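You operate a simulated robot arm through the tools that you are given. There is no shell and no other tool.

You run a simulated robot arm. Do the job below in one go: nothing can be reset, and whatever is moved stays where it is left.

## Task
Seal the caps order: knock the pot lid home, roll the tape down.
Fine: the black rubber block knocks, the teal roller presses the blue tape on the caps carton; both go back.

The check looks at the end state, three seconds after you hand in, the way a careful person would. Anything else that was tipped, shoved, dropped, spilled or broken makes it a failure. A push-on lid holds only when it is set on centred and level and pressed home; a screw cap is set on level and turned clockwise until tight.

## Robot
A 6-joint arm with a two-finger gripper, fixed in place. Base frame: the origin is at the foot of the arm, x ahead of it, y to its left, z up; the work surface is at about z = 78. Lengths are in cm, angles in degrees, forces in N, time in s.
With the tool pointing down near the work surface it reaches from about 32 to 84 cm from the base axis. Its first joint turns from -166.0 to 166.0 degrees. Payload 2.45 kg.
The TCP is the grasp point between the finger pads, 2 cm short of the fingertips. In the tool frame z runs along the fingers and y along their closing line. Largest opening 14 cm; the body of the gripper starts 16.8 cm behind the TCP.
Orientation is that of the tool frame in the base frame, as a unit quaternion [w, x, y, z]. With the fingers straight down and closing along the base's y, the tool's x points along the base's -x, its y along +y and its z along -z.

## Interface
- The arm moves only by the tool send_rows. Its argument "targets" is a list of rows, each an object (a shift or turn left out is 0, a gripper value left out holds the last) with "linear": the shift along the base's x, y, z in cm, a list of three; "turn": the turn, a rotation vector about the base's x, y, z in degrees, a list of three. In form: [{"linear": [tx, ty, tz], "turn": [wx, wy, wz]}, ...]. A call has 1 to 20 rows; each row shifts and turns the commanded pose from where the row before left it. "jaw" is the gripper command, from -1 (shut) to 1 (fully open), values between in proportion, set as the call begins (left out, the last holds). A row lasts 0.2 s, in which the tool goes at most 5 cm and 8.6 degrees; a call with a longer step from one row to the next is refused whole, and so is a gripper value outside its range. A pose out of reach is approached as far as the arm can. The call stops where the force on the tool passes 40 N (or 10 N more than at its start, if that is more) or the arm is blocked; 0.2 s more then pass. Each finger travels about 4.5 cm/s and halts on what it meets, pressing with about 32 N; the grip force reading is that of the motor and also rises with nothing between the fingers. The clock runs only during rows and for 0.2 s after the last one: add rows that do not move to give the fingers time. It gives the time, the measured TCP pose, the force on the tool (base axes), the opening and the grip force at its end, in the units of the frame above (readings bear some noise), with the torque about the TCP (base axes, N m) and any sound that the robot's microphone picked up.
- Cameras (640 x 400 px; columns grow to the right, rows downward): "scene" is fixed at [22.63, 49.83, 161.99]; the picture's right is [-0.86, -0.51, 0.00], its down [-0.31, 0.53, -0.79] and it looks along [0.40, -0.68, -0.61] (base axes); focal length 368 px, centre (320, 200). "wrist" rides on the gripper at [7.8, 1.1, -20.9] in the tool frame; the picture's right is [-0.14, 0.99, 0.00], its down [-0.92, -0.13, -0.37] and it looks along [-0.37, -0.05, 0.93] (tool axes); focal length 280 px, centre (320, 200). There is no depth. A picture from a camera that has moved, and an enlarged one, comes with that camera's place and axes in the base frame and with its lens. The place of the scene camera against the robot may be out by one fixed shift of up to 1.2 cm in any direction.
- camera(camera): a new picture of that camera. It takes no simulated time.
- raise_lower(by): slides the trunk up (or, below 0, down) by that many cm; the arm rides with it, the base frame stays. It gives what a move gives, with no picture.
- enlarge(camera, box): a new picture of the part [left, top, right, bottom] of that camera's present view, enlarged. It takes no simulated time.
- finish_job(): hands the job in; it is judged then, once.

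Places have to be worked out from the pictures, the camera data and where the tool is seen. Open the gripper and draw the arm clear of the work before you hand the job in, unless the task says otherwise.

The tools are called after "Call:" as name(argument=value, ...) on one line, values as JSON. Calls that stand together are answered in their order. send_rows: Moves the arm, as the interface text tells. Its arguments: {"type":"object","properties":{"targets":{"type":"array","items":{"type":"object","properties":{"linear":{"type":"array","items":{"type":"number"}},"turn":{"type":"array","items":{"type":"number"}}}}},"jaw":{"type":"number"}},"required":["targets"]} The other tools are called the same way: raise_lower (by) slides the trunk up or down; camera (camera) takes a picture; enlarge (camera, box) takes an enlarged picture of a part of a camera's view; finish_job () hands the job in.

At the start:

```text
time_s: 0.0
tcp_pos: [58.66, -17.78, 119.26]
ee_rot: [0.0, 0.001, 1.0, 0.0]
contact_force: [0.7, -0.1, -0.4]
torque: [0.01, 0.01, -0.03]
width: 13.99
grip_force: 0.0
trunk travel left (down, up): [-15.0, 8.0]
```

scene: 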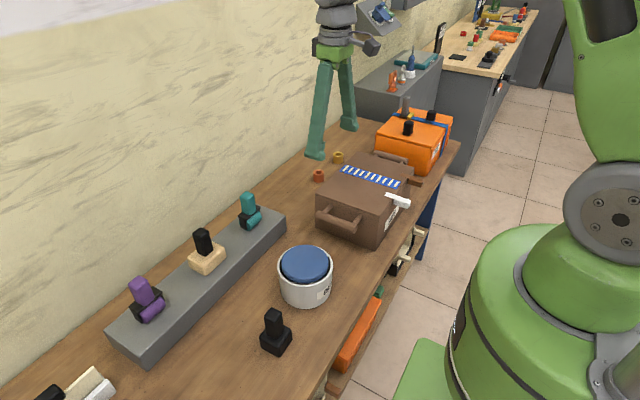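
wrist: 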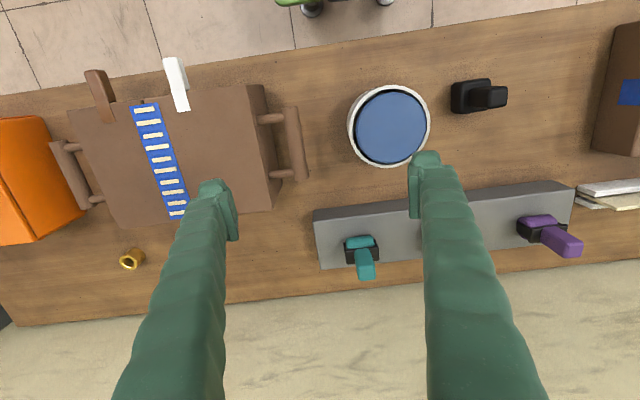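

I'll take closer looks at the scene before moving: the pot with blue lid, the black block, the carton with striped blue tape and the teal roller on the rack.

Call:
enlarge(camera="scene", box=[220, 180, 380, 380])

Call:
enlarge(camera="scene", box=[300, 90, 480, 260])

Call:
enlarge(camera="scene", box=[100, 170, 300, 370])

Call:
enlarge(camera="wrist", box=[300, 60, 640, 280])

Call:
enlarge(camera="wrist", box=[0, 40, 320, 280])

```text
2.00 times, centred on (300, 280) of scene
camera zoom: at [22.63, 49.83, 161.99], right [-0.86, -0.51, 0.0], down [-0.31, 0.53, -0.79], along [0.4, -0.68, -0.61], focal length 736 px, centre (360, 40)
```

zoom: 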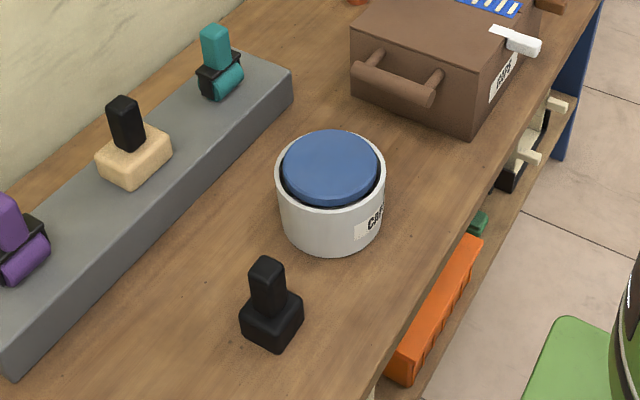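

```text
2.35 times, centred on (390, 175) of scene
camera zoom: at [22.63, 49.83, 161.99], right [-0.86, -0.51, 0.0], down [-0.31, 0.53, -0.79], along [0.4, -0.68, -0.61], focal length 865 px, centre (155, 259)
```

zoom: 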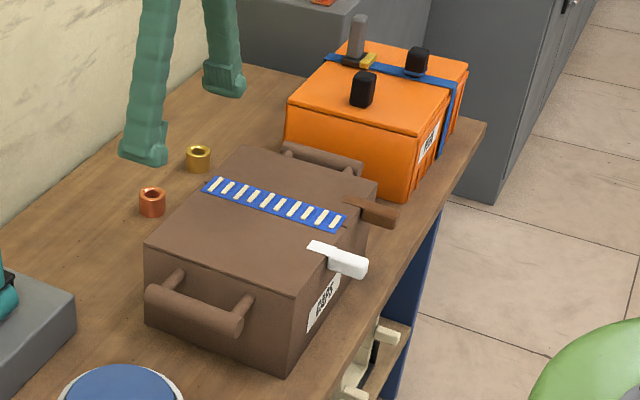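

```text
2.00 times, centred on (200, 270) of scene
camera zoom: at [22.63, 49.83, 161.99], right [-0.86, -0.51, 0.0], down [-0.31, 0.53, -0.79], along [0.4, -0.68, -0.61], focal length 736 px, centre (560, 60)
```

zoom: 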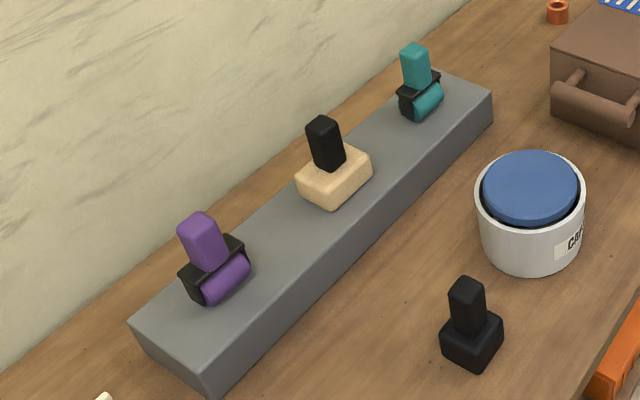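

```text
1.82 times, centred on (470, 170) of wrist
camera zoom: at [50.85, -16.42, 140.25], right [0.14, 0.99, 0.0], down [0.92, -0.13, 0.37], along [0.37, -0.05, -0.93], focal length 510 px, centre (47, 254)
```

zoom: 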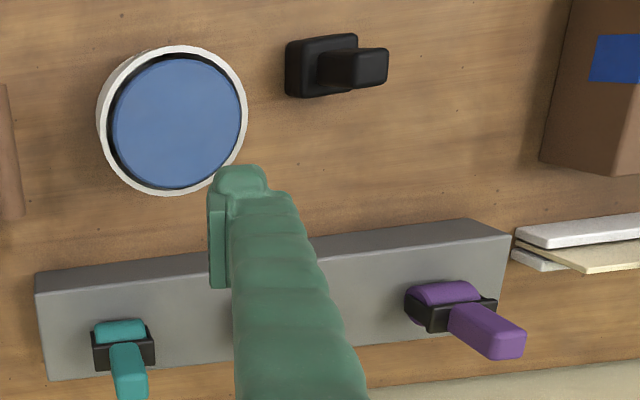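

```text
1.67 times, centred on (160, 160) of wrist
camera zoom: at [50.85, -16.42, 140.25], right [0.14, 0.99, 0.0], down [0.92, -0.13, 0.37], along [0.37, -0.05, -0.93], focal length 467 px, centre (587, 267)
```

zoom: 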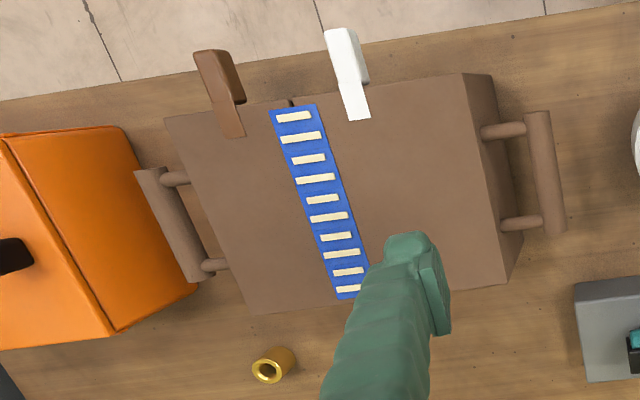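

The black block stands at about (58, 12.5), left of the pot (about (59, -4.7), lid top near z 90). I'll move above the block at transit height to look at it with the wrist camera.

Call:
send_rows(targets=[{"linear": [0, 4.5, 0]}, {"linear": [0, 4.5, 0]}, {"linear": [0, 4.5, 0]}, {"linear": [0, 4.5, 0]}, {"linear": [0, 4.5, 0]}, {"linear": [0, 4.5, 0]}, {"linear": [-0.5, 3, 0]}, {"linear": [0, 0, -4]}, {"linear": [0, 0, -4]}, {"linear": [0, 0, 0]}], jaw=1)

Call:
camera(camera="wrist")

Call:
camera(camera="scene")

```text
time_s: 2.2
tcp_pos: [57.98, 12.58, 111.49]
ee_rot: [0.0, 0.0, 1.0, 0.0]
contact_force: [-0.2, 0.2, -0.5]
torque: [0.01, -0.04, 0.0]
width: 13.99
grip_force: 0.1
trunk travel left (down, up): [-15.0, 8.0]
```

```text
taken
camera wrist: at [50.17, 13.75, 132.41], right [0.14, 0.99, 0.0], down [0.92, -0.13, 0.37], along [0.37, -0.05, -0.93], focal length 280 px, centre (320, 200)
```

wrist: 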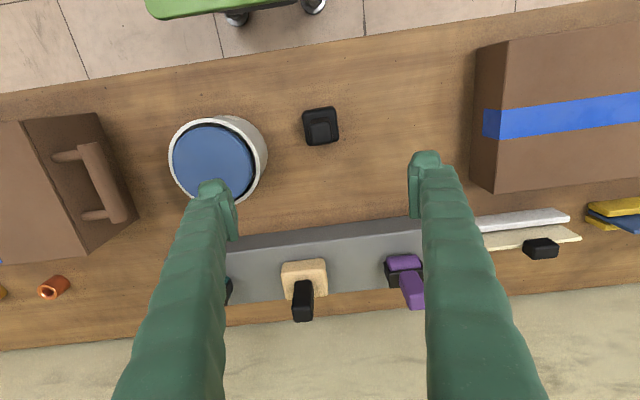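

```text
taken
```

scene: 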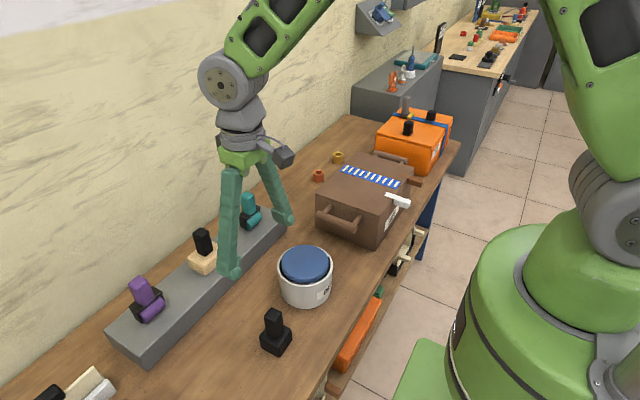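

The block is slightly nearer the robot than the TCP, at roughly (56.5, 13). Zooming in to measure its handle, base and rotation, plus the pot lid.

Call:
enlarge(camera="wrist", box=[280, 90, 360, 160])

Call:
enlarge(camera="wrist", box=[150, 100, 290, 220])

Call:
enlarge(camera="scene", box=[250, 230, 350, 370])

```text
5.71 times, centred on (320, 125) of wrist
camera zoom: at [50.17, 13.75, 132.41], right [0.14, 0.99, 0.0], down [0.92, -0.13, 0.37], along [0.37, -0.05, -0.93], focal length 1602 px, centre (320, 629)
```

zoom: 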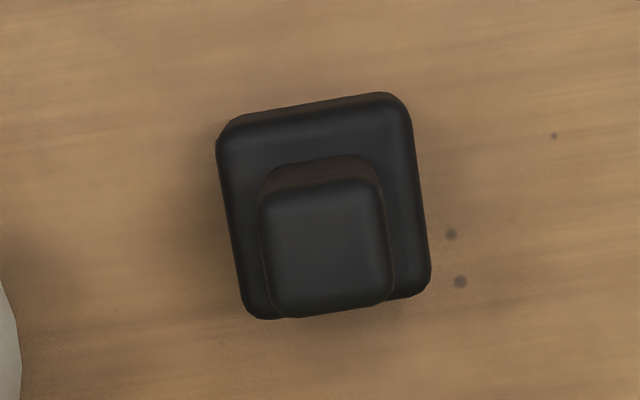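

```text
3.33 times, centred on (220, 160) of wrist
camera zoom: at [50.17, 13.75, 132.41], right [0.14, 0.99, 0.0], down [0.92, -0.13, 0.37], along [0.37, -0.05, -0.93], focal length 935 px, centre (653, 333)
```

zoom: 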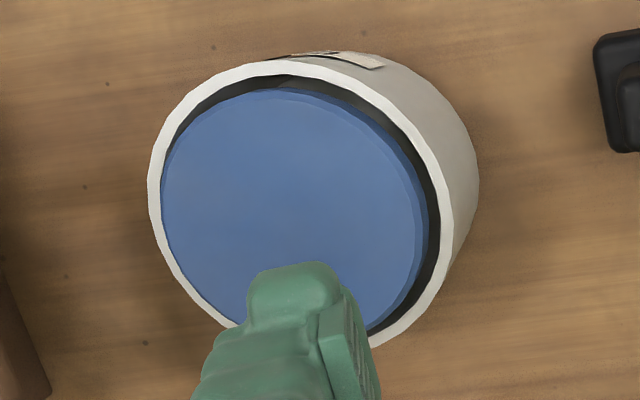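

```text
2.86 times, centred on (300, 300) of scene
camera zoom: at [22.63, 49.83, 161.99], right [-0.86, -0.51, 0.0], down [-0.31, 0.53, -0.79], along [0.4, -0.68, -0.61], focal length 1051 px, centre (377, -86)
```

zoom: 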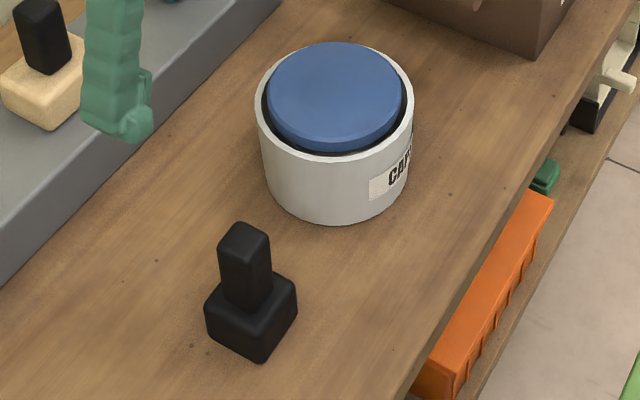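

Block edges are aligned with the base axes, with a ~3.4 cm square handle, top near z 89–90. Before grasping I'll look at the pot from a cleaner position to check that its lid is centred and level.

Call:
send_rows(targets=[{"linear": [1, -4.5, 0]}, {"linear": [2, -4.3, 0]}, {"linear": [2, -4.3, 0]}, {"linear": [1, -4.4, 0]}, {"linear": [0, 0, 0]}])

Call:
camera(camera="wrist")

Call:
enlarge(camera="wrist", box=[260, 40, 400, 180])

```text
time_s: 3.4
tcp_pos: [64.54, -4.86, 111.51]
ee_rot: [0.0, 0.0, 1.0, 0.0]
contact_force: [0.5, 0.6, 0.2]
torque: [-0.04, 0.03, 0.01]
width: 14.01
grip_force: 0.0
trunk travel left (down, up): [-15.0, 8.0]
```

```text
taken
camera wrist: at [56.59, -3.67, 132.37], right [0.14, 0.99, 0.0], down [0.92, -0.13, 0.37], along [0.36, -0.05, -0.93], focal length 280 px, centre (320, 200)
```

wrist: 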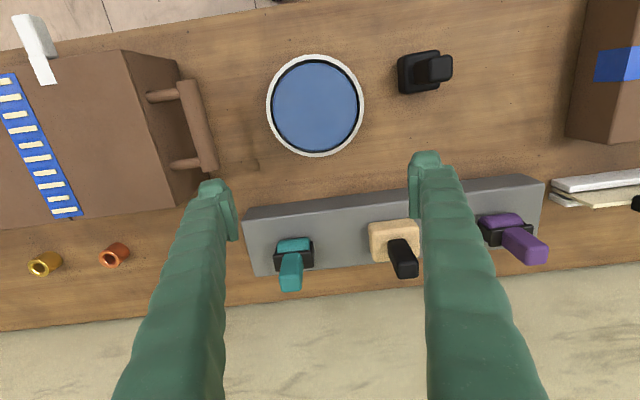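

```text
2.86 times, centred on (330, 110) of wrist
camera zoom: at [56.59, -3.67, 132.37], right [0.14, 0.99, 0.0], down [0.92, -0.13, 0.37], along [0.36, -0.05, -0.93], focal length 801 px, centre (291, 457)
```

zoom: 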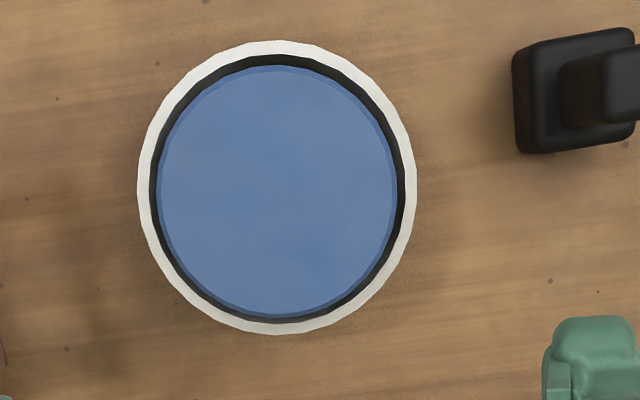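

The lid is centred in the pot and looks level; pot centre about (58.85, -4.65), lid top near z 90–91. Now going over the block at (56.5, 13) and partway down for a check.

Call:
send_rows(targets=[{"linear": [-2, 4.5, 0]}, {"linear": [-2, 4.5, 0]}, {"linear": [-2, 4.5, 0]}, {"linear": [-1.9, 4.3, 0]}, {"linear": [0, 0, -4]}, {"linear": [0, 0, -4]}, {"linear": [0, 0, -3]}, {"linear": [0, 0, 0]}])

Call:
camera(camera="wrist")

Call:
enlarge(camera="scene", box=[200, 230, 350, 370])

```text
time_s: 5.2
tcp_pos: [56.46, 12.33, 100.11]
ee_rot: [0.0, -0.001, 1.0, 0.0]
contact_force: [0.0, -0.5, -0.4]
torque: [-0.01, 0.03, -0.05]
width: 14.01
grip_force: 0.1
trunk travel left (down, up): [-15.0, 8.0]
```

```text
taken
camera wrist: at [48.63, 13.51, 121.0], right [0.14, 0.99, 0.0], down [0.92, -0.13, 0.37], along [0.37, -0.05, -0.93], focal length 280 px, centre (320, 200)
```

wrist: 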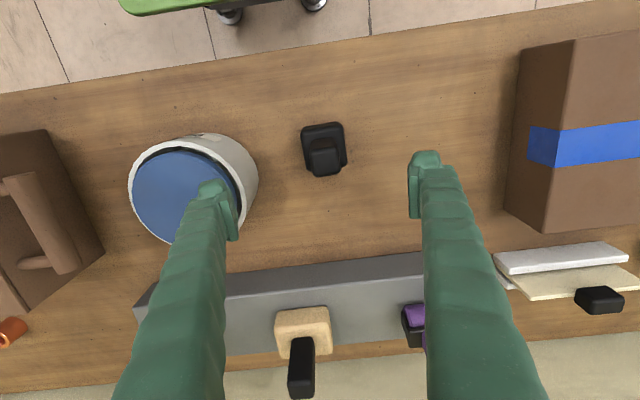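

```text
2.86 times, centred on (275, 300) of scene
camera zoom: at [22.63, 49.83, 161.99], right [-0.86, -0.51, 0.0], down [-0.31, 0.53, -0.79], along [0.4, -0.68, -0.61], focal length 1051 px, centre (449, -86)
```

zoom: 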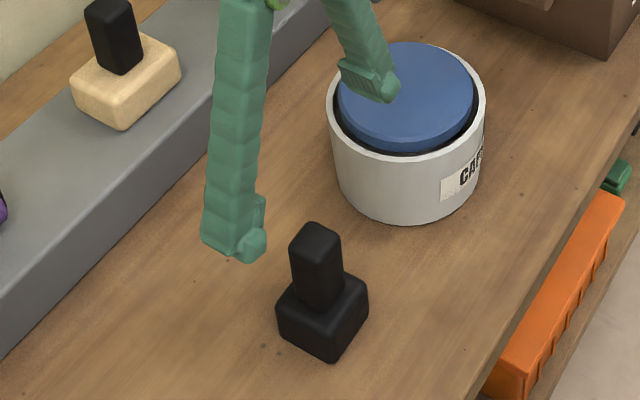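

Call:
enlarge(camera="wrist", box=[280, 110, 370, 190])

```text
5.00 times, centred on (325, 150) of wrist
camera zoom: at [48.63, 13.51, 121.0], right [0.14, 0.99, 0.0], down [0.92, -0.13, 0.37], along [0.37, -0.05, -0.93], focal length 1402 px, centre (295, 450)
```

zoom: 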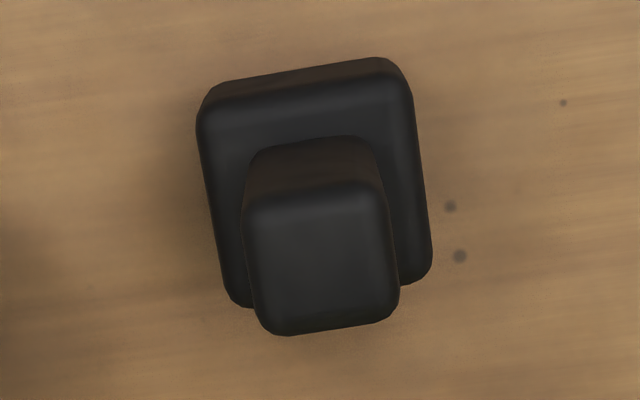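

The handle centre works out at (56.5, 13.1), top about z 89.5. I correct the offset, descend to z≈86 and read back before closing.

Call:
send_rows(targets=[{"linear": [0.1, 0.6, 0]}, {"linear": [0, 0, -4]}, {"linear": [0, 0, -4]}, {"linear": [0, 0, -3]}, {"linear": [0, 0, -2]}, {"linear": [0, 0, -1.2]}, {"linear": [0, 0, 0]}, {"linear": [0, 0, 0]}])

Call:
enlarge(camera="wrist", box=[180, 100, 460, 280])

Call:
enlarge(camera="scene", box=[200, 230, 350, 370])

```text
time_s: 7.0
tcp_pos: [56.42, 13.15, 86.12]
ee_rot: [0.001, 0.0, 1.0, 0.0]
contact_force: [0.5, 0.7, -0.2]
torque: [-0.01, 0.01, 0.0]
width: 14.03
grip_force: 0.0
trunk travel left (down, up): [-15.0, 8.0]
```

```text
2.22 times, centred on (320, 190) of wrist
camera zoom: at [48.55, 14.34, 107.02], right [0.14, 0.99, 0.0], down [0.92, -0.13, 0.37], along [0.37, -0.05, -0.93], focal length 623 px, centre (320, 222)
```

zoom: 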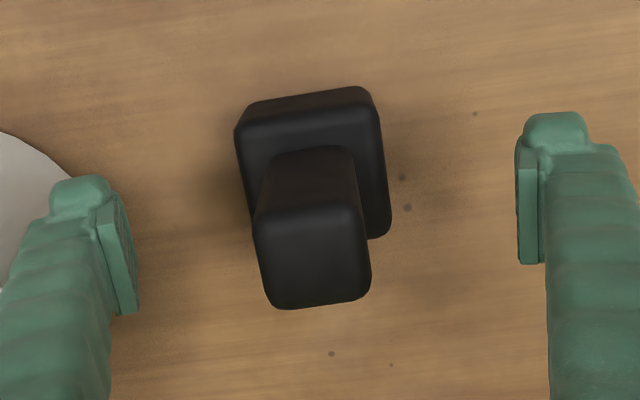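

```text
2.86 times, centred on (275, 300) of scene
camera zoom: at [22.63, 49.83, 161.99], right [-0.86, -0.51, 0.0], down [-0.31, 0.53, -0.79], along [0.4, -0.68, -0.61], focal length 1051 px, centre (449, -86)
```

zoom: 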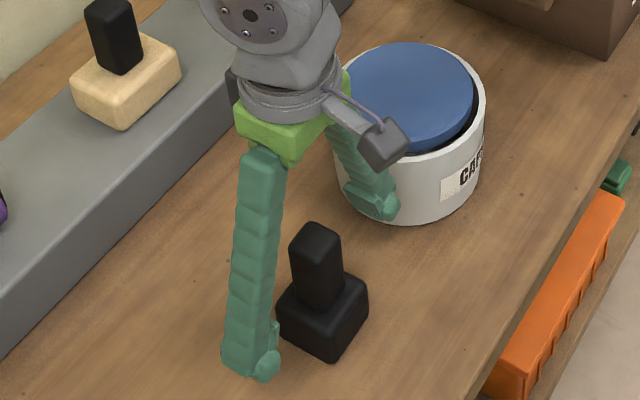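

The handle sits between the fingers (about (56.6, 13.0)). Closing the gripper on it.

Call:
send_rows(targets=[{"linear": [0.1, -0.1, 0]}, {}, {}, {}, {}, {}, {}, {}, {}], jaw=-1)

Call:
enlarge(camera="wrist", box=[180, 100, 460, 280])

```text
time_s: 9.0
tcp_pos: [56.51, 12.99, 86.08]
ee_rot: [0.0, 0.0, 1.0, -0.001]
contact_force: [-1.5, -1.7, 0.6]
torque: [0.0, -0.01, 0.05]
width: 3.3
grip_force: 32.2
trunk travel left (down, up): [-15.0, 8.0]
```

```text
2.22 times, centred on (320, 190) of wrist
camera zoom: at [48.7, 14.27, 107.05], right [0.14, 0.99, 0.0], down [0.92, -0.13, 0.37], along [0.36, -0.05, -0.93], focal length 623 px, centre (320, 222)
```

zoom: 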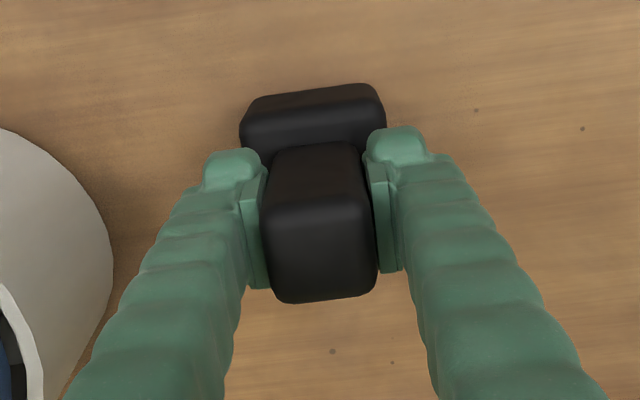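

Gripped (width 3.3 cm). The block stood at TCP (56.5, 13.0, 86.1); I lift it and carry it over the pot centre.

Call:
send_rows(targets=[{"linear": [0, 0, 1]}, {"linear": [0, 0, 4]}, {"linear": [0, 0, 4]}, {"linear": [0, 0, 4]}, {"linear": [0, 0, 4]}, {"linear": [0.5, -4, 0]}, {"linear": [0.6, -4.4, 0]}, {"linear": [0.6, -4.4, 0]}, {"linear": [0.6, -4.8, 0]}, {}, {}, {}])

Call:
camera(camera="wrist")

Call:
enlarge(camera="scene", box=[230, 180, 380, 330])

```text
time_s: 11.6
tcp_pos: [58.94, -4.13, 103.15]
ee_rot: [-0.001, 0.0, 1.0, 0.0]
contact_force: [0.1, 0.2, -3.5]
torque: [-0.03, -0.02, 0.01]
width: 3.3
grip_force: 32.2
trunk travel left (down, up): [-15.0, 8.0]
```

```text
taken
camera wrist: at [51.03, -3.02, 124.06], right [0.14, 0.99, 0.0], down [0.92, -0.13, 0.37], along [0.36, -0.05, -0.93], focal length 280 px, centre (320, 200)
```

wrist: 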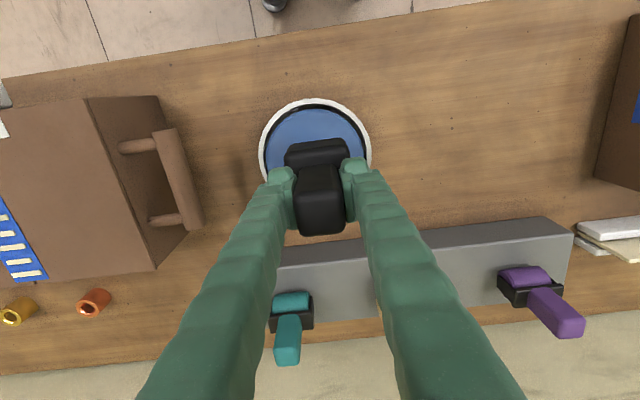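

```text
2.67 times, centred on (305, 255) of scene
camera zoom: at [22.63, 49.83, 161.99], right [-0.86, -0.51, 0.0], down [-0.31, 0.53, -0.79], along [0.4, -0.68, -0.61], focal length 981 px, centre (360, 53)
```

zoom: 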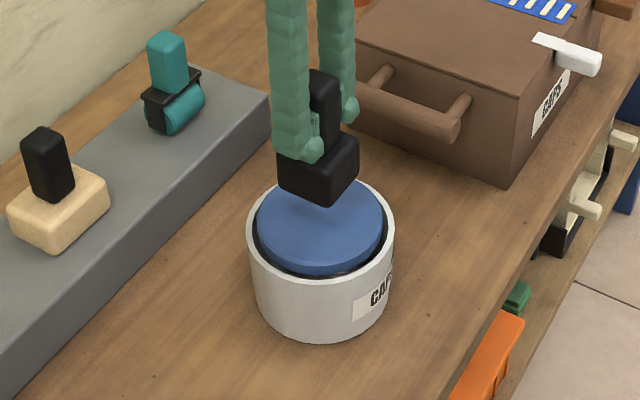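

Measured y is -4.13, so about 0.5 cm short of the pot centre; x is right. I correct that, then lower in small steps until contact with the lid.

Call:
send_rows(targets=[{"linear": [-0.05, -0.5, 0]}, {"linear": [0, 0, -1]}, {"linear": [0, 0, -1]}, {"linear": [0, 0, -1]}, {}, {}])

Call:
enlarge(camera="scene", box=[230, 180, 380, 330])

Call:
enlarge(camera="wrist", box=[230, 70, 400, 250])

```text
time_s: 13.0
tcp_pos: [59.0, -4.98, 100.08]
ee_rot: [0.0, -0.001, 1.0, -0.001]
contact_force: [0.1, 0.2, -3.5]
torque: [0.0, 0.02, 0.03]
width: 3.28
grip_force: 31.7
trunk travel left (down, up): [-15.0, 8.0]
```

```text
2.67 times, centred on (305, 255) of scene
camera zoom: at [22.63, 49.83, 161.99], right [-0.86, -0.51, 0.0], down [-0.31, 0.53, -0.79], along [0.4, -0.68, -0.61], focal length 981 px, centre (360, 53)
```

zoom: 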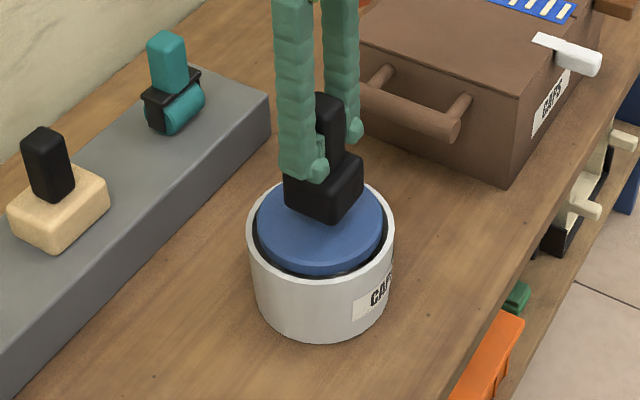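

```text
2.22 times, centred on (315, 160) of wrist
camera zoom: at [50.99, -3.71, 120.99], right [0.14, 0.99, 0.0], down [0.92, -0.13, 0.37], along [0.36, -0.05, -0.93], focal length 623 px, centre (331, 289)
```

zoom: 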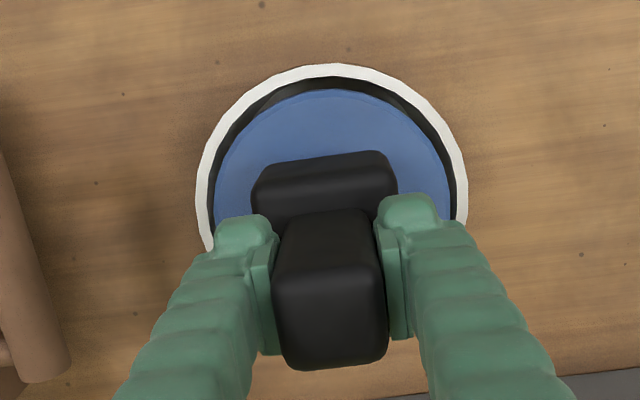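

Pot centre re-measured as (59.0, -4.65); I'm within ~0.3 cm. Small correction and slow descent to contact; it should touch near TCP z≈98.5.

Call:
send_rows(targets=[{"linear": [0, 0.25, -0.4]}, {"linear": [0, 0, -0.4]}, {"linear": [0, 0, -0.3]}, {"linear": [0, 0, -0.3]}, {"linear": [0, 0, -0.3]}, {"linear": [0, 0, -0.3]}, {}])

```text
time_s: 14.6
tcp_pos: [58.68, -4.79, 98.18]
ee_rot: [0.0, 0.0, 1.0, -0.001]
contact_force: [-0.3, -1.0, -4.0]
torque: [0.04, -0.01, 0.0]
width: 3.3
grip_force: 32.4
trunk travel left (down, up): [-15.0, 8.0]
```

No contact yet (force still just the block's weight). Continuing down in small steps.

Call:
send_rows(targets=[{"linear": [0.15, 0.05, -0.2]}, {"linear": [0, 0, -0.2]}, {"linear": [0, 0, -0.2]}, {"linear": [0, 0, -0.2]}, {"linear": [0, 0, -0.2]}, {"linear": [0, 0, -0.2]}, {"linear": [0, 0, -0.2]}, {"linear": [0, 0, -0.2]}])

Call:
enlarge(camera="scene", box=[230, 180, 380, 330])

```text
time_s: 16.4
tcp_pos: [59.06, -4.5, 96.67]
ee_rot: [0.002, -0.001, 1.0, 0.001]
contact_force: [4.5, -1.8, 25.1]
torque: [-0.13, -0.36, -0.03]
width: 3.28
grip_force: 31.9
trunk travel left (down, up): [-15.0, 8.0]
```

```text
2.67 times, centred on (305, 255) of scene
camera zoom: at [22.63, 49.83, 161.99], right [-0.86, -0.51, 0.0], down [-0.31, 0.53, -0.79], along [0.4, -0.68, -0.61], focal length 981 px, centre (360, 53)
```

zoom: 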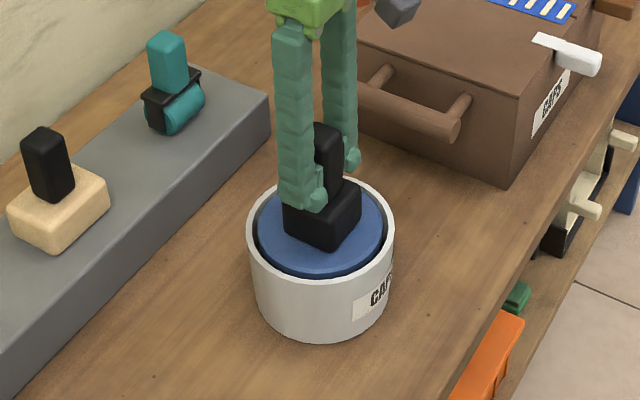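

Contact: 25 N at TCP z≈96.7, so lid top ≈ 88.6. Press further in fine steps.

Call:
send_rows(targets=[{"linear": [0, 0, -0.1]}, {"linear": [0, 0, -0.1]}, {"linear": [0, 0, -0.1]}, {"linear": [0, 0, -0.1]}, {"linear": [0, 0, -0.1]}, {"linear": [0, 0, -0.1]}, {"linear": [0, 0, -0.1]}, {"linear": [0, 0, -0.1]}])

```text
time_s: 18.2
tcp_pos: [58.79, -4.51, 95.78]
ee_rot: [0.0, 0.001, 1.0, 0.0]
contact_force: [2.1, 4.6, 32.7]
torque: [0.15, 0.03, -0.04]
width: 3.29
grip_force: 31.3
trunk travel left (down, up): [-15.0, 8.0]
```

The lid is sinking (TCP now 95.8) at about 33 N. Continue, then look.

Call:
send_rows(targets=[{"linear": [0, 0, -0.1]}, {"linear": [0, 0, -0.1]}, {"linear": [0, 0, -0.1]}, {"linear": [0, 0, -0.1]}, {"linear": [0, 0, -0.1]}, {"linear": [0, 0, -0.1]}])

Call:
enlarge(camera="scene", box=[230, 180, 380, 330])

```text
time_s: 19.6
tcp_pos: [58.89, -4.63, 95.37]
ee_rot: [0.002, 0.0, 1.0, 0.0]
contact_force: [-1.3, -0.2, 38.0]
torque: [0.03, 0.05, 0.02]
width: 3.31
grip_force: 31.7
trunk travel left (down, up): [-15.0, 8.0]
```

```text
2.67 times, centred on (305, 255) of scene
camera zoom: at [22.63, 49.83, 161.99], right [-0.86, -0.51, 0.0], down [-0.31, 0.53, -0.79], along [0.4, -0.68, -0.61], focal length 981 px, centre (360, 53)
```

zoom: 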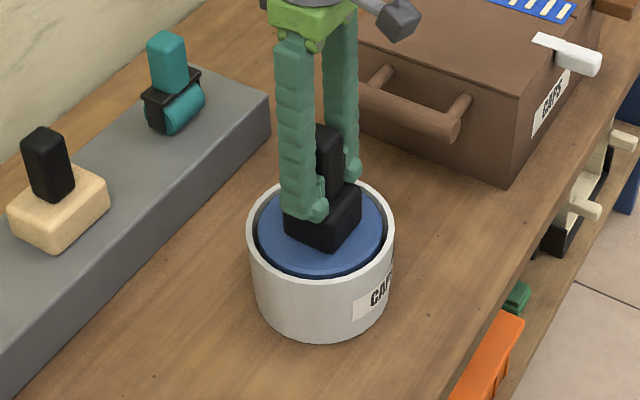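

Comparing pictures, the lid has not moved: the block is sliding up in the fingers. I'll keep going down until the fingertips rest on the block's shoulder, so the push then goes straight into the base.

Call:
send_rows(targets=[{"linear": [0, 0, -0.15]}, {"linear": [0, 0, -0.15]}, {"linear": [0, 0, -0.15]}, {"linear": [0, 0, -0.15]}, {"linear": [0, 0, -0.15]}, {"linear": [0, 0, -0.15]}])

Call:
enlarge(camera="scene", box=[230, 180, 380, 330])

```text
time_s: 20.1
tcp_pos: [58.77, -4.65, 95.1]
ee_rot: [0.002, 0.0, 1.0, 0.0]
contact_force: [-7.8, 1.0, 21.7]
torque: [0.07, 0.43, -0.02]
width: 3.32
grip_force: 32.2
trunk travel left (down, up): [-15.0, 8.0]
stopped in row 2: the force on the tool passed its limit at 50 N (the readings are from after the stop); the commanded pose is now the measured one
```

```text
2.67 times, centred on (305, 255) of scene
camera zoom: at [22.63, 49.83, 161.99], right [-0.86, -0.51, 0.0], down [-0.31, 0.53, -0.79], along [0.4, -0.68, -0.61], focal length 981 px, centre (360, 53)
```

zoom: 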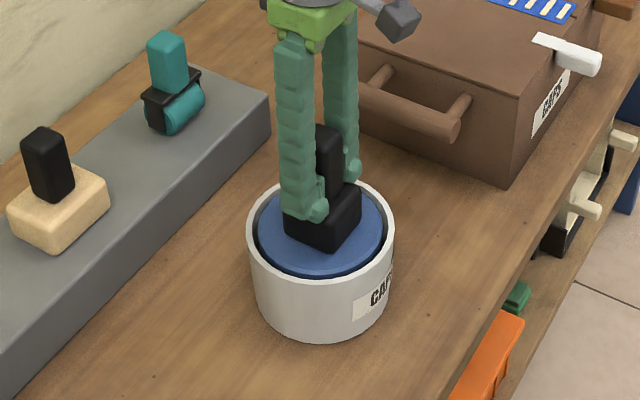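

Call:
enlarge(camera="scene", box=[270, 220, 340, 310])

Call:
enlarge(camera="wrist", box=[230, 90, 410, 270])

```text
4.44 times, centred on (305, 265) of scene
camera zoom: at [22.63, 49.83, 161.99], right [-0.86, -0.51, 0.0], down [-0.31, 0.53, -0.79], along [0.4, -0.68, -0.61], focal length 1635 px, centre (387, -89)
```

zoom: 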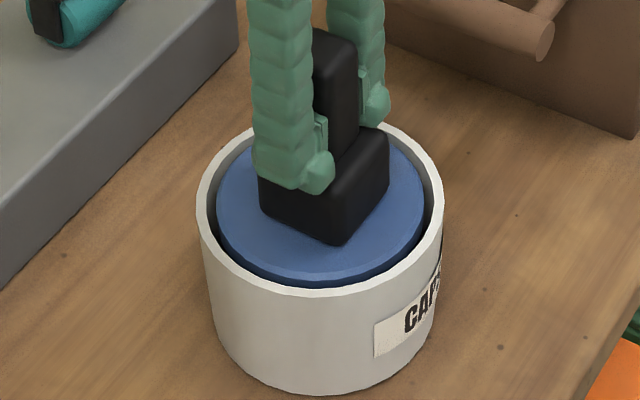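

```text
2.22 times, centred on (320, 180) of wrist
camera zoom: at [50.87, -3.39, 116.15], right [0.14, 0.99, 0.0], down [0.92, -0.13, 0.37], along [0.37, -0.05, -0.93], focal length 623 px, centre (320, 244)
```

zoom: 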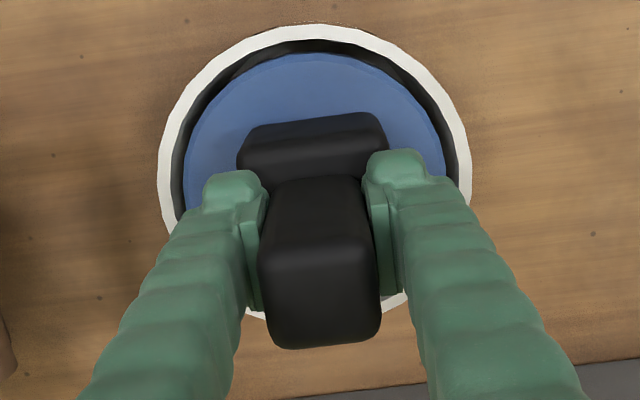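

The fingertips now seem to be on the base's shoulder. Continue pressing from here in small steps.

Call:
send_rows(targets=[{"linear": [0, 0, -0.1]}, {"linear": [0, 0, -0.1]}, {"linear": [0, 0, -0.1]}, {"linear": [0, 0, -0.1]}, {"linear": [0, 0, -0.1]}, {"linear": [0, 0, -0.1]}])

Call:
enlarge(camera="scene", box=[270, 220, 340, 310])

```text
time_s: 20.6
tcp_pos: [58.99, -4.61, 95.33]
ee_rot: [0.002, 0.0, 1.0, 0.0]
contact_force: [-6.1, 0.5, 23.5]
torque: [0.06, 0.35, 0.01]
width: 3.31
grip_force: 31.7
trunk travel left (down, up): [-15.0, 8.0]
stopped in row 2: the force on the tool passed its limit at 43 N (the readings are from after the stop); the commanded pose is now the measured one
```

```text
4.44 times, centred on (305, 265) of scene
camera zoom: at [22.63, 49.83, 161.99], right [-0.86, -0.51, 0.0], down [-0.31, 0.53, -0.79], along [0.4, -0.68, -0.61], focal length 1635 px, centre (387, -89)
```

zoom: 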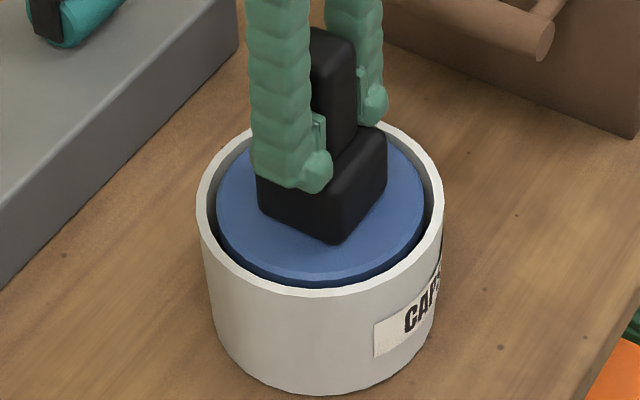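

Call:
enlarge(camera="scene", box=[250, 230, 350, 370])

```text
2.86 times, centred on (300, 300) of scene
camera zoom: at [22.63, 49.83, 161.99], right [-0.86, -0.51, 0.0], down [-0.31, 0.53, -0.79], along [0.4, -0.68, -0.61], focal length 1051 px, centre (377, -86)
```

zoom: 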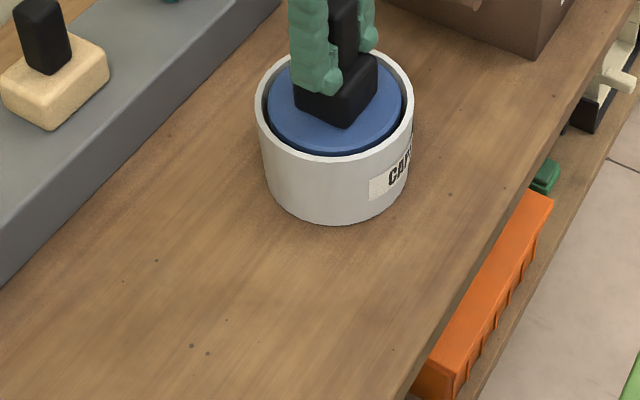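

The lid seems to have gone down somewhat relative to the rim. I'll lift the block clear and inspect the lid before deciding to press harder.

Call:
send_rows(targets=[{"linear": [0, 0, 1]}, {"linear": [0, 0, 3]}, {"linear": [0, 0, 4]}, {"linear": [2, 4, 2]}, {"linear": [3, 4, 0]}, {"linear": [3, 4, 0]}, {}, {}])

Call:
camera(camera="wrist")

Call:
enlarge(camera="scene", box=[250, 230, 350, 370])

Call:
enlarge(camera="scene", box=[180, 170, 340, 310])

```text
time_s: 22.4
tcp_pos: [67.07, 7.17, 105.06]
ee_rot: [0.001, 0.0, 1.0, 0.0]
contact_force: [-0.4, 0.1, -3.7]
torque: [0.02, -0.03, 0.03]
width: 3.29
grip_force: 31.7
trunk travel left (down, up): [-15.0, 8.0]
```

```text
taken
camera wrist: at [59.12, 8.38, 126.03], right [0.14, 0.99, 0.0], down [0.92, -0.13, 0.37], along [0.37, -0.05, -0.93], focal length 280 px, centre (320, 200)
```

wrist: 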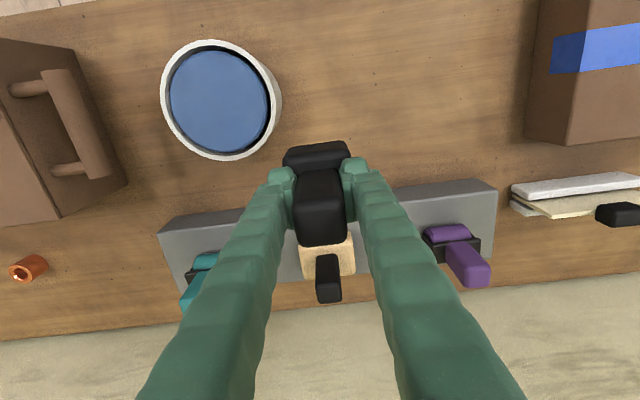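

```text
2.86 times, centred on (300, 300) of scene
camera zoom: at [22.63, 49.83, 161.99], right [-0.86, -0.51, 0.0], down [-0.31, 0.53, -0.79], along [0.4, -0.68, -0.61], focal length 1051 px, centre (377, -86)
```

zoom: 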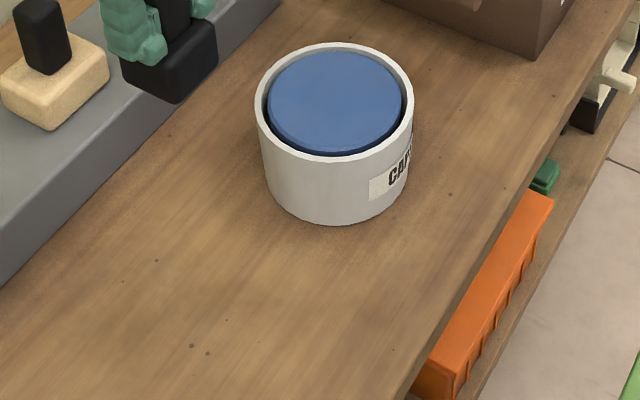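

```text
2.86 times, centred on (260, 240) of scene
camera zoom: at [22.63, 49.83, 161.99], right [-0.86, -0.51, 0.0], down [-0.31, 0.53, -0.79], along [0.4, -0.68, -0.61], focal length 1051 px, centre (491, 86)
```

zoom: 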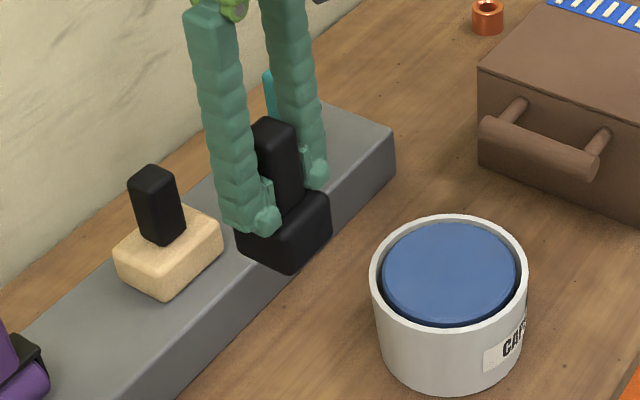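

The lid sank nearly 1 cm: the rim's back edge is now visible and the lid top looks flush. I'll zoom in for level and residual gap.

Call:
enlarge(camera="wrist", box=[150, 30, 290, 170])

Call:
enlarge(camera="scene", box=[272, 240, 340, 310])

```text
2.86 times, centred on (220, 100) of wrist
camera zoom: at [59.12, 8.38, 126.03], right [0.14, 0.99, 0.0], down [0.92, -0.13, 0.37], along [0.37, -0.05, -0.93], focal length 801 px, centre (606, 486)
```

zoom: 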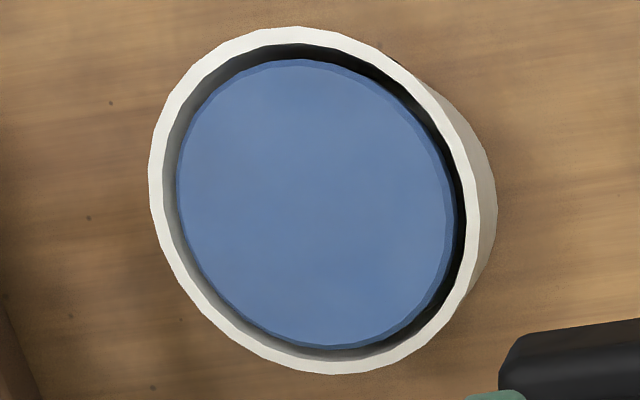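

```text
5.71 times, centred on (306, 275) of scene
camera zoom: at [22.63, 49.83, 161.99], right [-0.86, -0.51, 0.0], down [-0.31, 0.53, -0.79], along [0.4, -0.68, -0.61], focal length 2102 px, centre (400, -229)
```

zoom: 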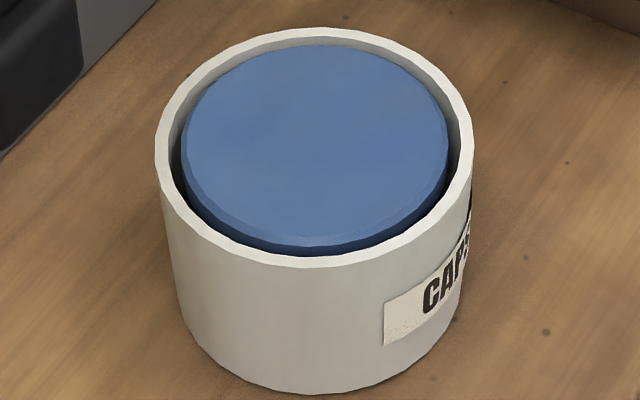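

The lid is now about flush and level. I'll press once more over the centre, to check it doesn't move any further under a firmer push.

Call:
send_rows(targets=[{"linear": [-3, -4, 0]}, {"linear": [-3, -4, 0]}, {"linear": [-2, -4, 0]}, {}, {"linear": [0, 0, -3]}, {"linear": [0, 0, -3]}, {"linear": [0, 0, -2]}, {"linear": [0, 0, -1]}, {}, {}])

Call:
enlarge(camera="wrist", box=[230, 90, 410, 270])

```text
time_s: 24.6
tcp_pos: [58.98, -4.85, 95.96]
ee_rot: [0.001, 0.001, 1.0, 0.0]
contact_force: [-0.3, -0.1, -4.4]
torque: [0.0, 0.0, 0.0]
width: 3.3
grip_force: 32.2
trunk travel left (down, up): [-15.0, 8.0]
```

```text
2.22 times, centred on (320, 180) of wrist
camera zoom: at [51.04, -3.61, 116.85], right [0.14, 0.99, 0.0], down [0.92, -0.13, 0.37], along [0.37, -0.05, -0.93], focal length 623 px, centre (320, 244)
```

zoom: 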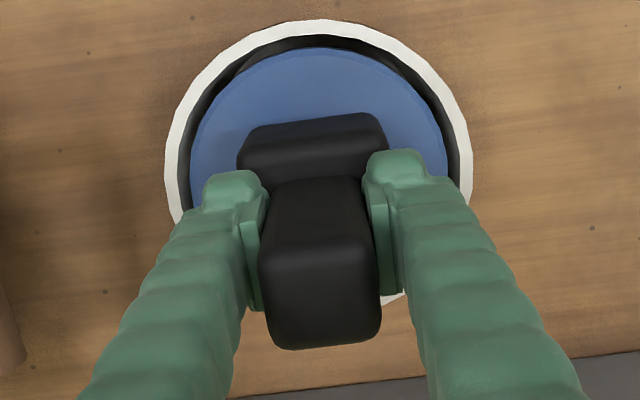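

Call:
send_rows(targets=[{"linear": [0, 0.15, -0.1]}, {"linear": [0, 0, -0.1]}, {"linear": [0, 0, -0.1]}, {"linear": [0, 0, -0.1]}, {"linear": [0, 0, -0.1]}, {"linear": [0, 0, -0.1]}, {"linear": [0, 0, -0.1]}, {"linear": [0, 0, -0.1]}, {"linear": [0, 0, -0.1]}, {"linear": [0, 0, -0.1]}])

```text
time_s: 26.8
tcp_pos: [58.95, -4.52, 95.23]
ee_rot: [0.003, 0.0, 1.0, 0.0]
contact_force: [-1.9, -2.3, 22.0]
torque: [-0.09, 0.35, 0.0]
width: 3.3
grip_force: 32.2
trunk travel left (down, up): [-15.0, 8.0]
```

Contact again with 22 N at z≈95.3. I press further and watch whether it gives.

Call:
send_rows(targets=[{"linear": [0, 0, -0.08]}, {"linear": [0, 0, -0.08]}, {"linear": [0, 0, -0.08]}, {"linear": [0, 0, -0.08]}, {"linear": [0, 0, -0.08]}])

```text
time_s: 27.4
tcp_pos: [58.91, -4.65, 95.16]
ee_rot: [0.003, 0.0, 1.0, 0.0]
contact_force: [-7.2, 0.6, 19.5]
torque: [0.07, 0.5, 0.0]
width: 3.28
grip_force: 31.8
trunk travel left (down, up): [-15.0, 8.0]
stopped in row 2: the force on the tool passed its limit at 42 N (the readings are from after the stop); the commanded pose is now the measured one
```

It is stiff now (20 N more within ~0.15 cm). I'll give one firmer knock to make sure the lid is home.

Call:
send_rows(targets=[{"linear": [0, 0, -0.6]}, {}])

Call:
enlarge(camera="scene", box=[272, 240, 340, 310])

```text
time_s: 27.7
tcp_pos: [59.06, -4.46, 95.34]
ee_rot: [0.004, 0.0, 1.0, 0.0]
contact_force: [-6.3, 0.5, 20.5]
torque: [0.08, 0.39, -0.02]
width: 3.29
grip_force: 31.9
trunk travel left (down, up): [-15.0, 8.0]
stopped in row 1: the force on the tool passed its limit at 47 N (the readings are from after the stop); the commanded pose is now the measured one
```

```text
5.71 times, centred on (306, 275) of scene
camera zoom: at [22.63, 49.83, 161.99], right [-0.86, -0.51, 0.0], down [-0.31, 0.53, -0.79], along [0.4, -0.68, -0.61], focal length 2102 px, centre (400, -229)
```

zoom: 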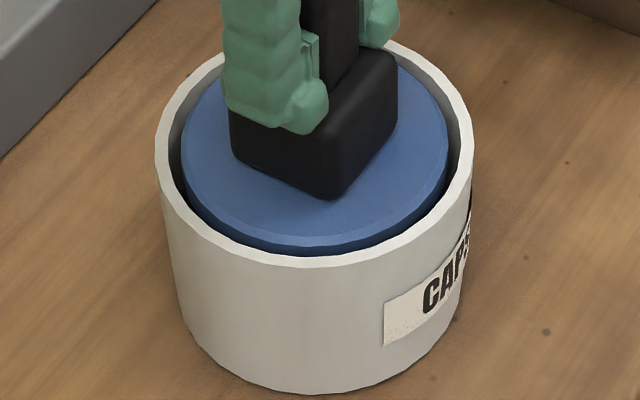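

No visible change at 47 N, so it appears bottomed. For certainty I'll escalate the push gradually, once, beyond that.

Call:
send_rows(targets=[{"linear": [0, 0, -0.1]}])

```text
time_s: 28.2
tcp_pos: [59.03, -4.59, 95.28]
ee_rot: [0.004, 0.0, 1.0, -0.001]
contact_force: [-7.8, -0.1, 20.6]
torque: [0.09, 0.48, 0.0]
width: 3.29
grip_force: 31.2
trunk travel left (down, up): [-15.0, 8.0]
stopped in row 1: the force on the tool passed its limit at 42 N (the readings are from after the stop); the commanded pose is now the measured one
```

Call:
send_rows(targets=[{"linear": [0, 0, 1]}, {"linear": [0, 0, 0.5]}, {}, {}, {"linear": [0, 0, -2.2]}])

Call:
enlarge(camera="scene", box=[272, 240, 340, 310])

```text
time_s: 29.4
tcp_pos: [59.28, -4.54, 95.28]
ee_rot: [0.003, 0.0, 1.0, 0.0]
contact_force: [-4.5, 0.5, 8.2]
torque: [0.05, -0.03, 0.01]
width: 3.3
grip_force: 31.7
trunk travel left (down, up): [-15.0, 8.0]
stopped in row 5: the force on the tool passed its limit at 82 N (the readings are from after the stop); the commanded pose is now the measured one
```

```text
5.71 times, centred on (306, 275) of scene
camera zoom: at [22.63, 49.83, 161.99], right [-0.86, -0.51, 0.0], down [-0.31, 0.53, -0.79], along [0.4, -0.68, -0.61], focal length 2102 px, centre (400, -229)
```

zoom: 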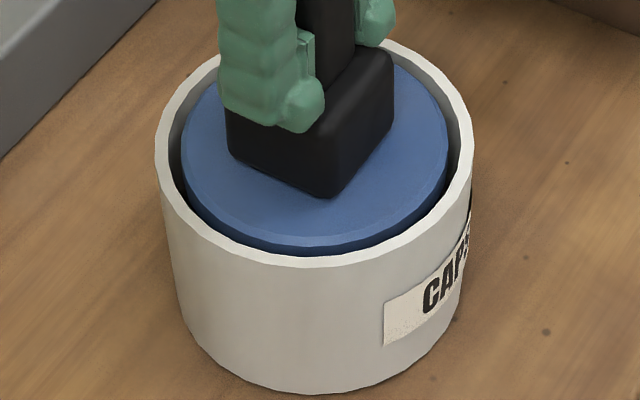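

An 82 N knock left the lid unchanged and level: it is home. Now I lift the block and take it back to its spot at (56.5, 13.0).

Call:
send_rows(targets=[{"linear": [0, 0, 2]}, {"linear": [0, 0, 4]}, {"linear": [0, 0, 2]}, {"linear": [-0.5, 4, 0]}, {"linear": [-0.8, 4.5, 0]}, {"linear": [-0.7, 4.5, 0]}, {"linear": [-0.6, 4.5, 0]}, {}, {"linear": [0, 0, -4]}, {"linear": [0, 0, -4]}, {"linear": [0, 0, -3]}, {"linear": [0, 0, -3]}, {}, {}, {}])

Call:
enlarge(camera="wrist", box=[180, 100, 460, 280])

Call:
enlarge(camera="scene", box=[200, 230, 350, 370])

```text
time_s: 32.6
tcp_pos: [56.92, 12.99, 89.23]
ee_rot: [0.003, 0.0, 1.0, 0.001]
contact_force: [0.3, -0.2, -3.5]
torque: [0.02, 0.03, -0.03]
width: 3.31
grip_force: 31.8
trunk travel left (down, up): [-15.0, 8.0]
```

```text
2.22 times, centred on (320, 190) of wrist
camera zoom: at [48.87, 14.33, 110.03], right [0.14, 0.99, 0.0], down [0.92, -0.13, 0.37], along [0.37, -0.05, -0.93], focal length 623 px, centre (320, 222)
```

zoom: 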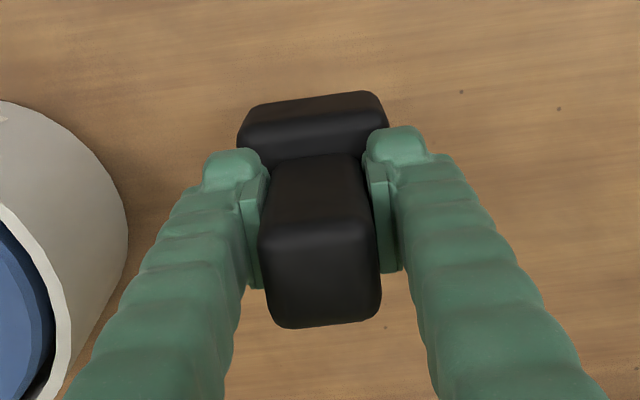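

```text
2.86 times, centred on (275, 300) of scene
camera zoom: at [22.63, 49.83, 161.99], right [-0.86, -0.51, 0.0], down [-0.31, 0.53, -0.79], along [0.4, -0.68, -0.61], focal length 1051 px, centre (449, -86)
```

zoom: 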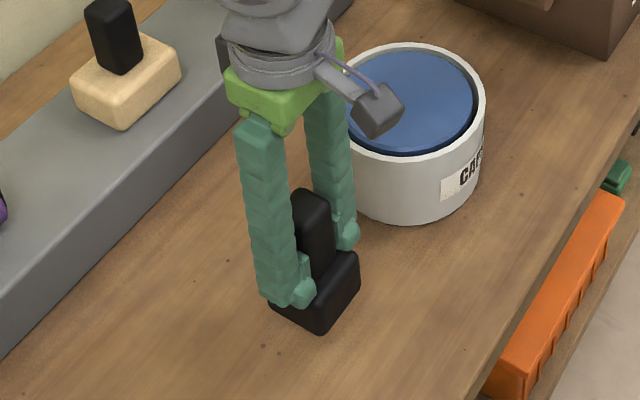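

Over its old spot, about 0.25 cm too far in x. Correct and lower gently until contact with the table (expected near TCP z≈85).

Call:
send_rows(targets=[{"linear": [-0.25, 0, -1]}, {"linear": [0, 0, -1]}, {"linear": [0, 0, -0.7]}, {"linear": [0, 0, -0.4]}, {"linear": [0, 0, -0.2]}, {"linear": [0, 0, -0.2]}, {"linear": [0, 0, -0.15]}, {"linear": [0, 0, -0.15]}, {}])

```text
time_s: 34.6
tcp_pos: [56.6, 12.94, 85.39]
ee_rot: [0.003, 0.0, 1.0, 0.0]
contact_force: [0.5, 0.0, -4.1]
torque: [-0.01, 0.03, 0.0]
width: 3.28
grip_force: 31.6
trunk travel left (down, up): [-15.0, 8.0]
```

Call:
send_rows(targets=[{"linear": [0, 0, -0.12]}, {"linear": [0, 0, -0.12]}, {"linear": [0, 0, -0.12]}])

Call:
enlarge(camera="scene", box=[250, 230, 350, 370])

```text
time_s: 35.4
tcp_pos: [56.57, 12.88, 84.91]
ee_rot: [0.002, 0.0, 1.0, 0.0]
contact_force: [0.1, 0.5, -2.8]
torque: [0.04, 0.0, 0.04]
width: 3.31
grip_force: 32.4
trunk travel left (down, up): [-15.0, 8.0]
```

```text
2.86 times, centred on (300, 300) of scene
camera zoom: at [22.63, 49.83, 161.99], right [-0.86, -0.51, 0.0], down [-0.31, 0.53, -0.79], along [0.4, -0.68, -0.61], focal length 1051 px, centre (377, -86)
```

zoom: 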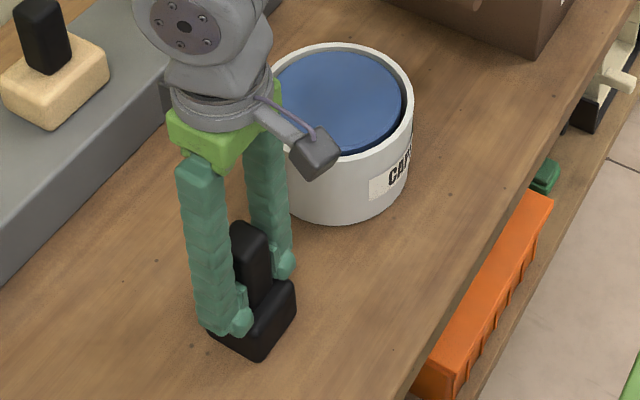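

Nearly down (picture matches the original placement). A little further until the weight is taken.

Call:
send_rows(targets=[{"linear": [0, 0, -0.08]}, {"linear": [0, 0, -0.08]}, {"linear": [0, 0, -0.08]}])

```text
time_s: 36.2
tcp_pos: [56.42, 12.96, 85.0]
ee_rot: [0.005, 0.0, 1.0, 0.0]
contact_force: [-0.8, -11.1, 35.9]
torque: [-0.27, 0.53, 0.12]
width: 3.3
grip_force: 32.1
trunk travel left (down, up): [-15.0, 8.0]
```

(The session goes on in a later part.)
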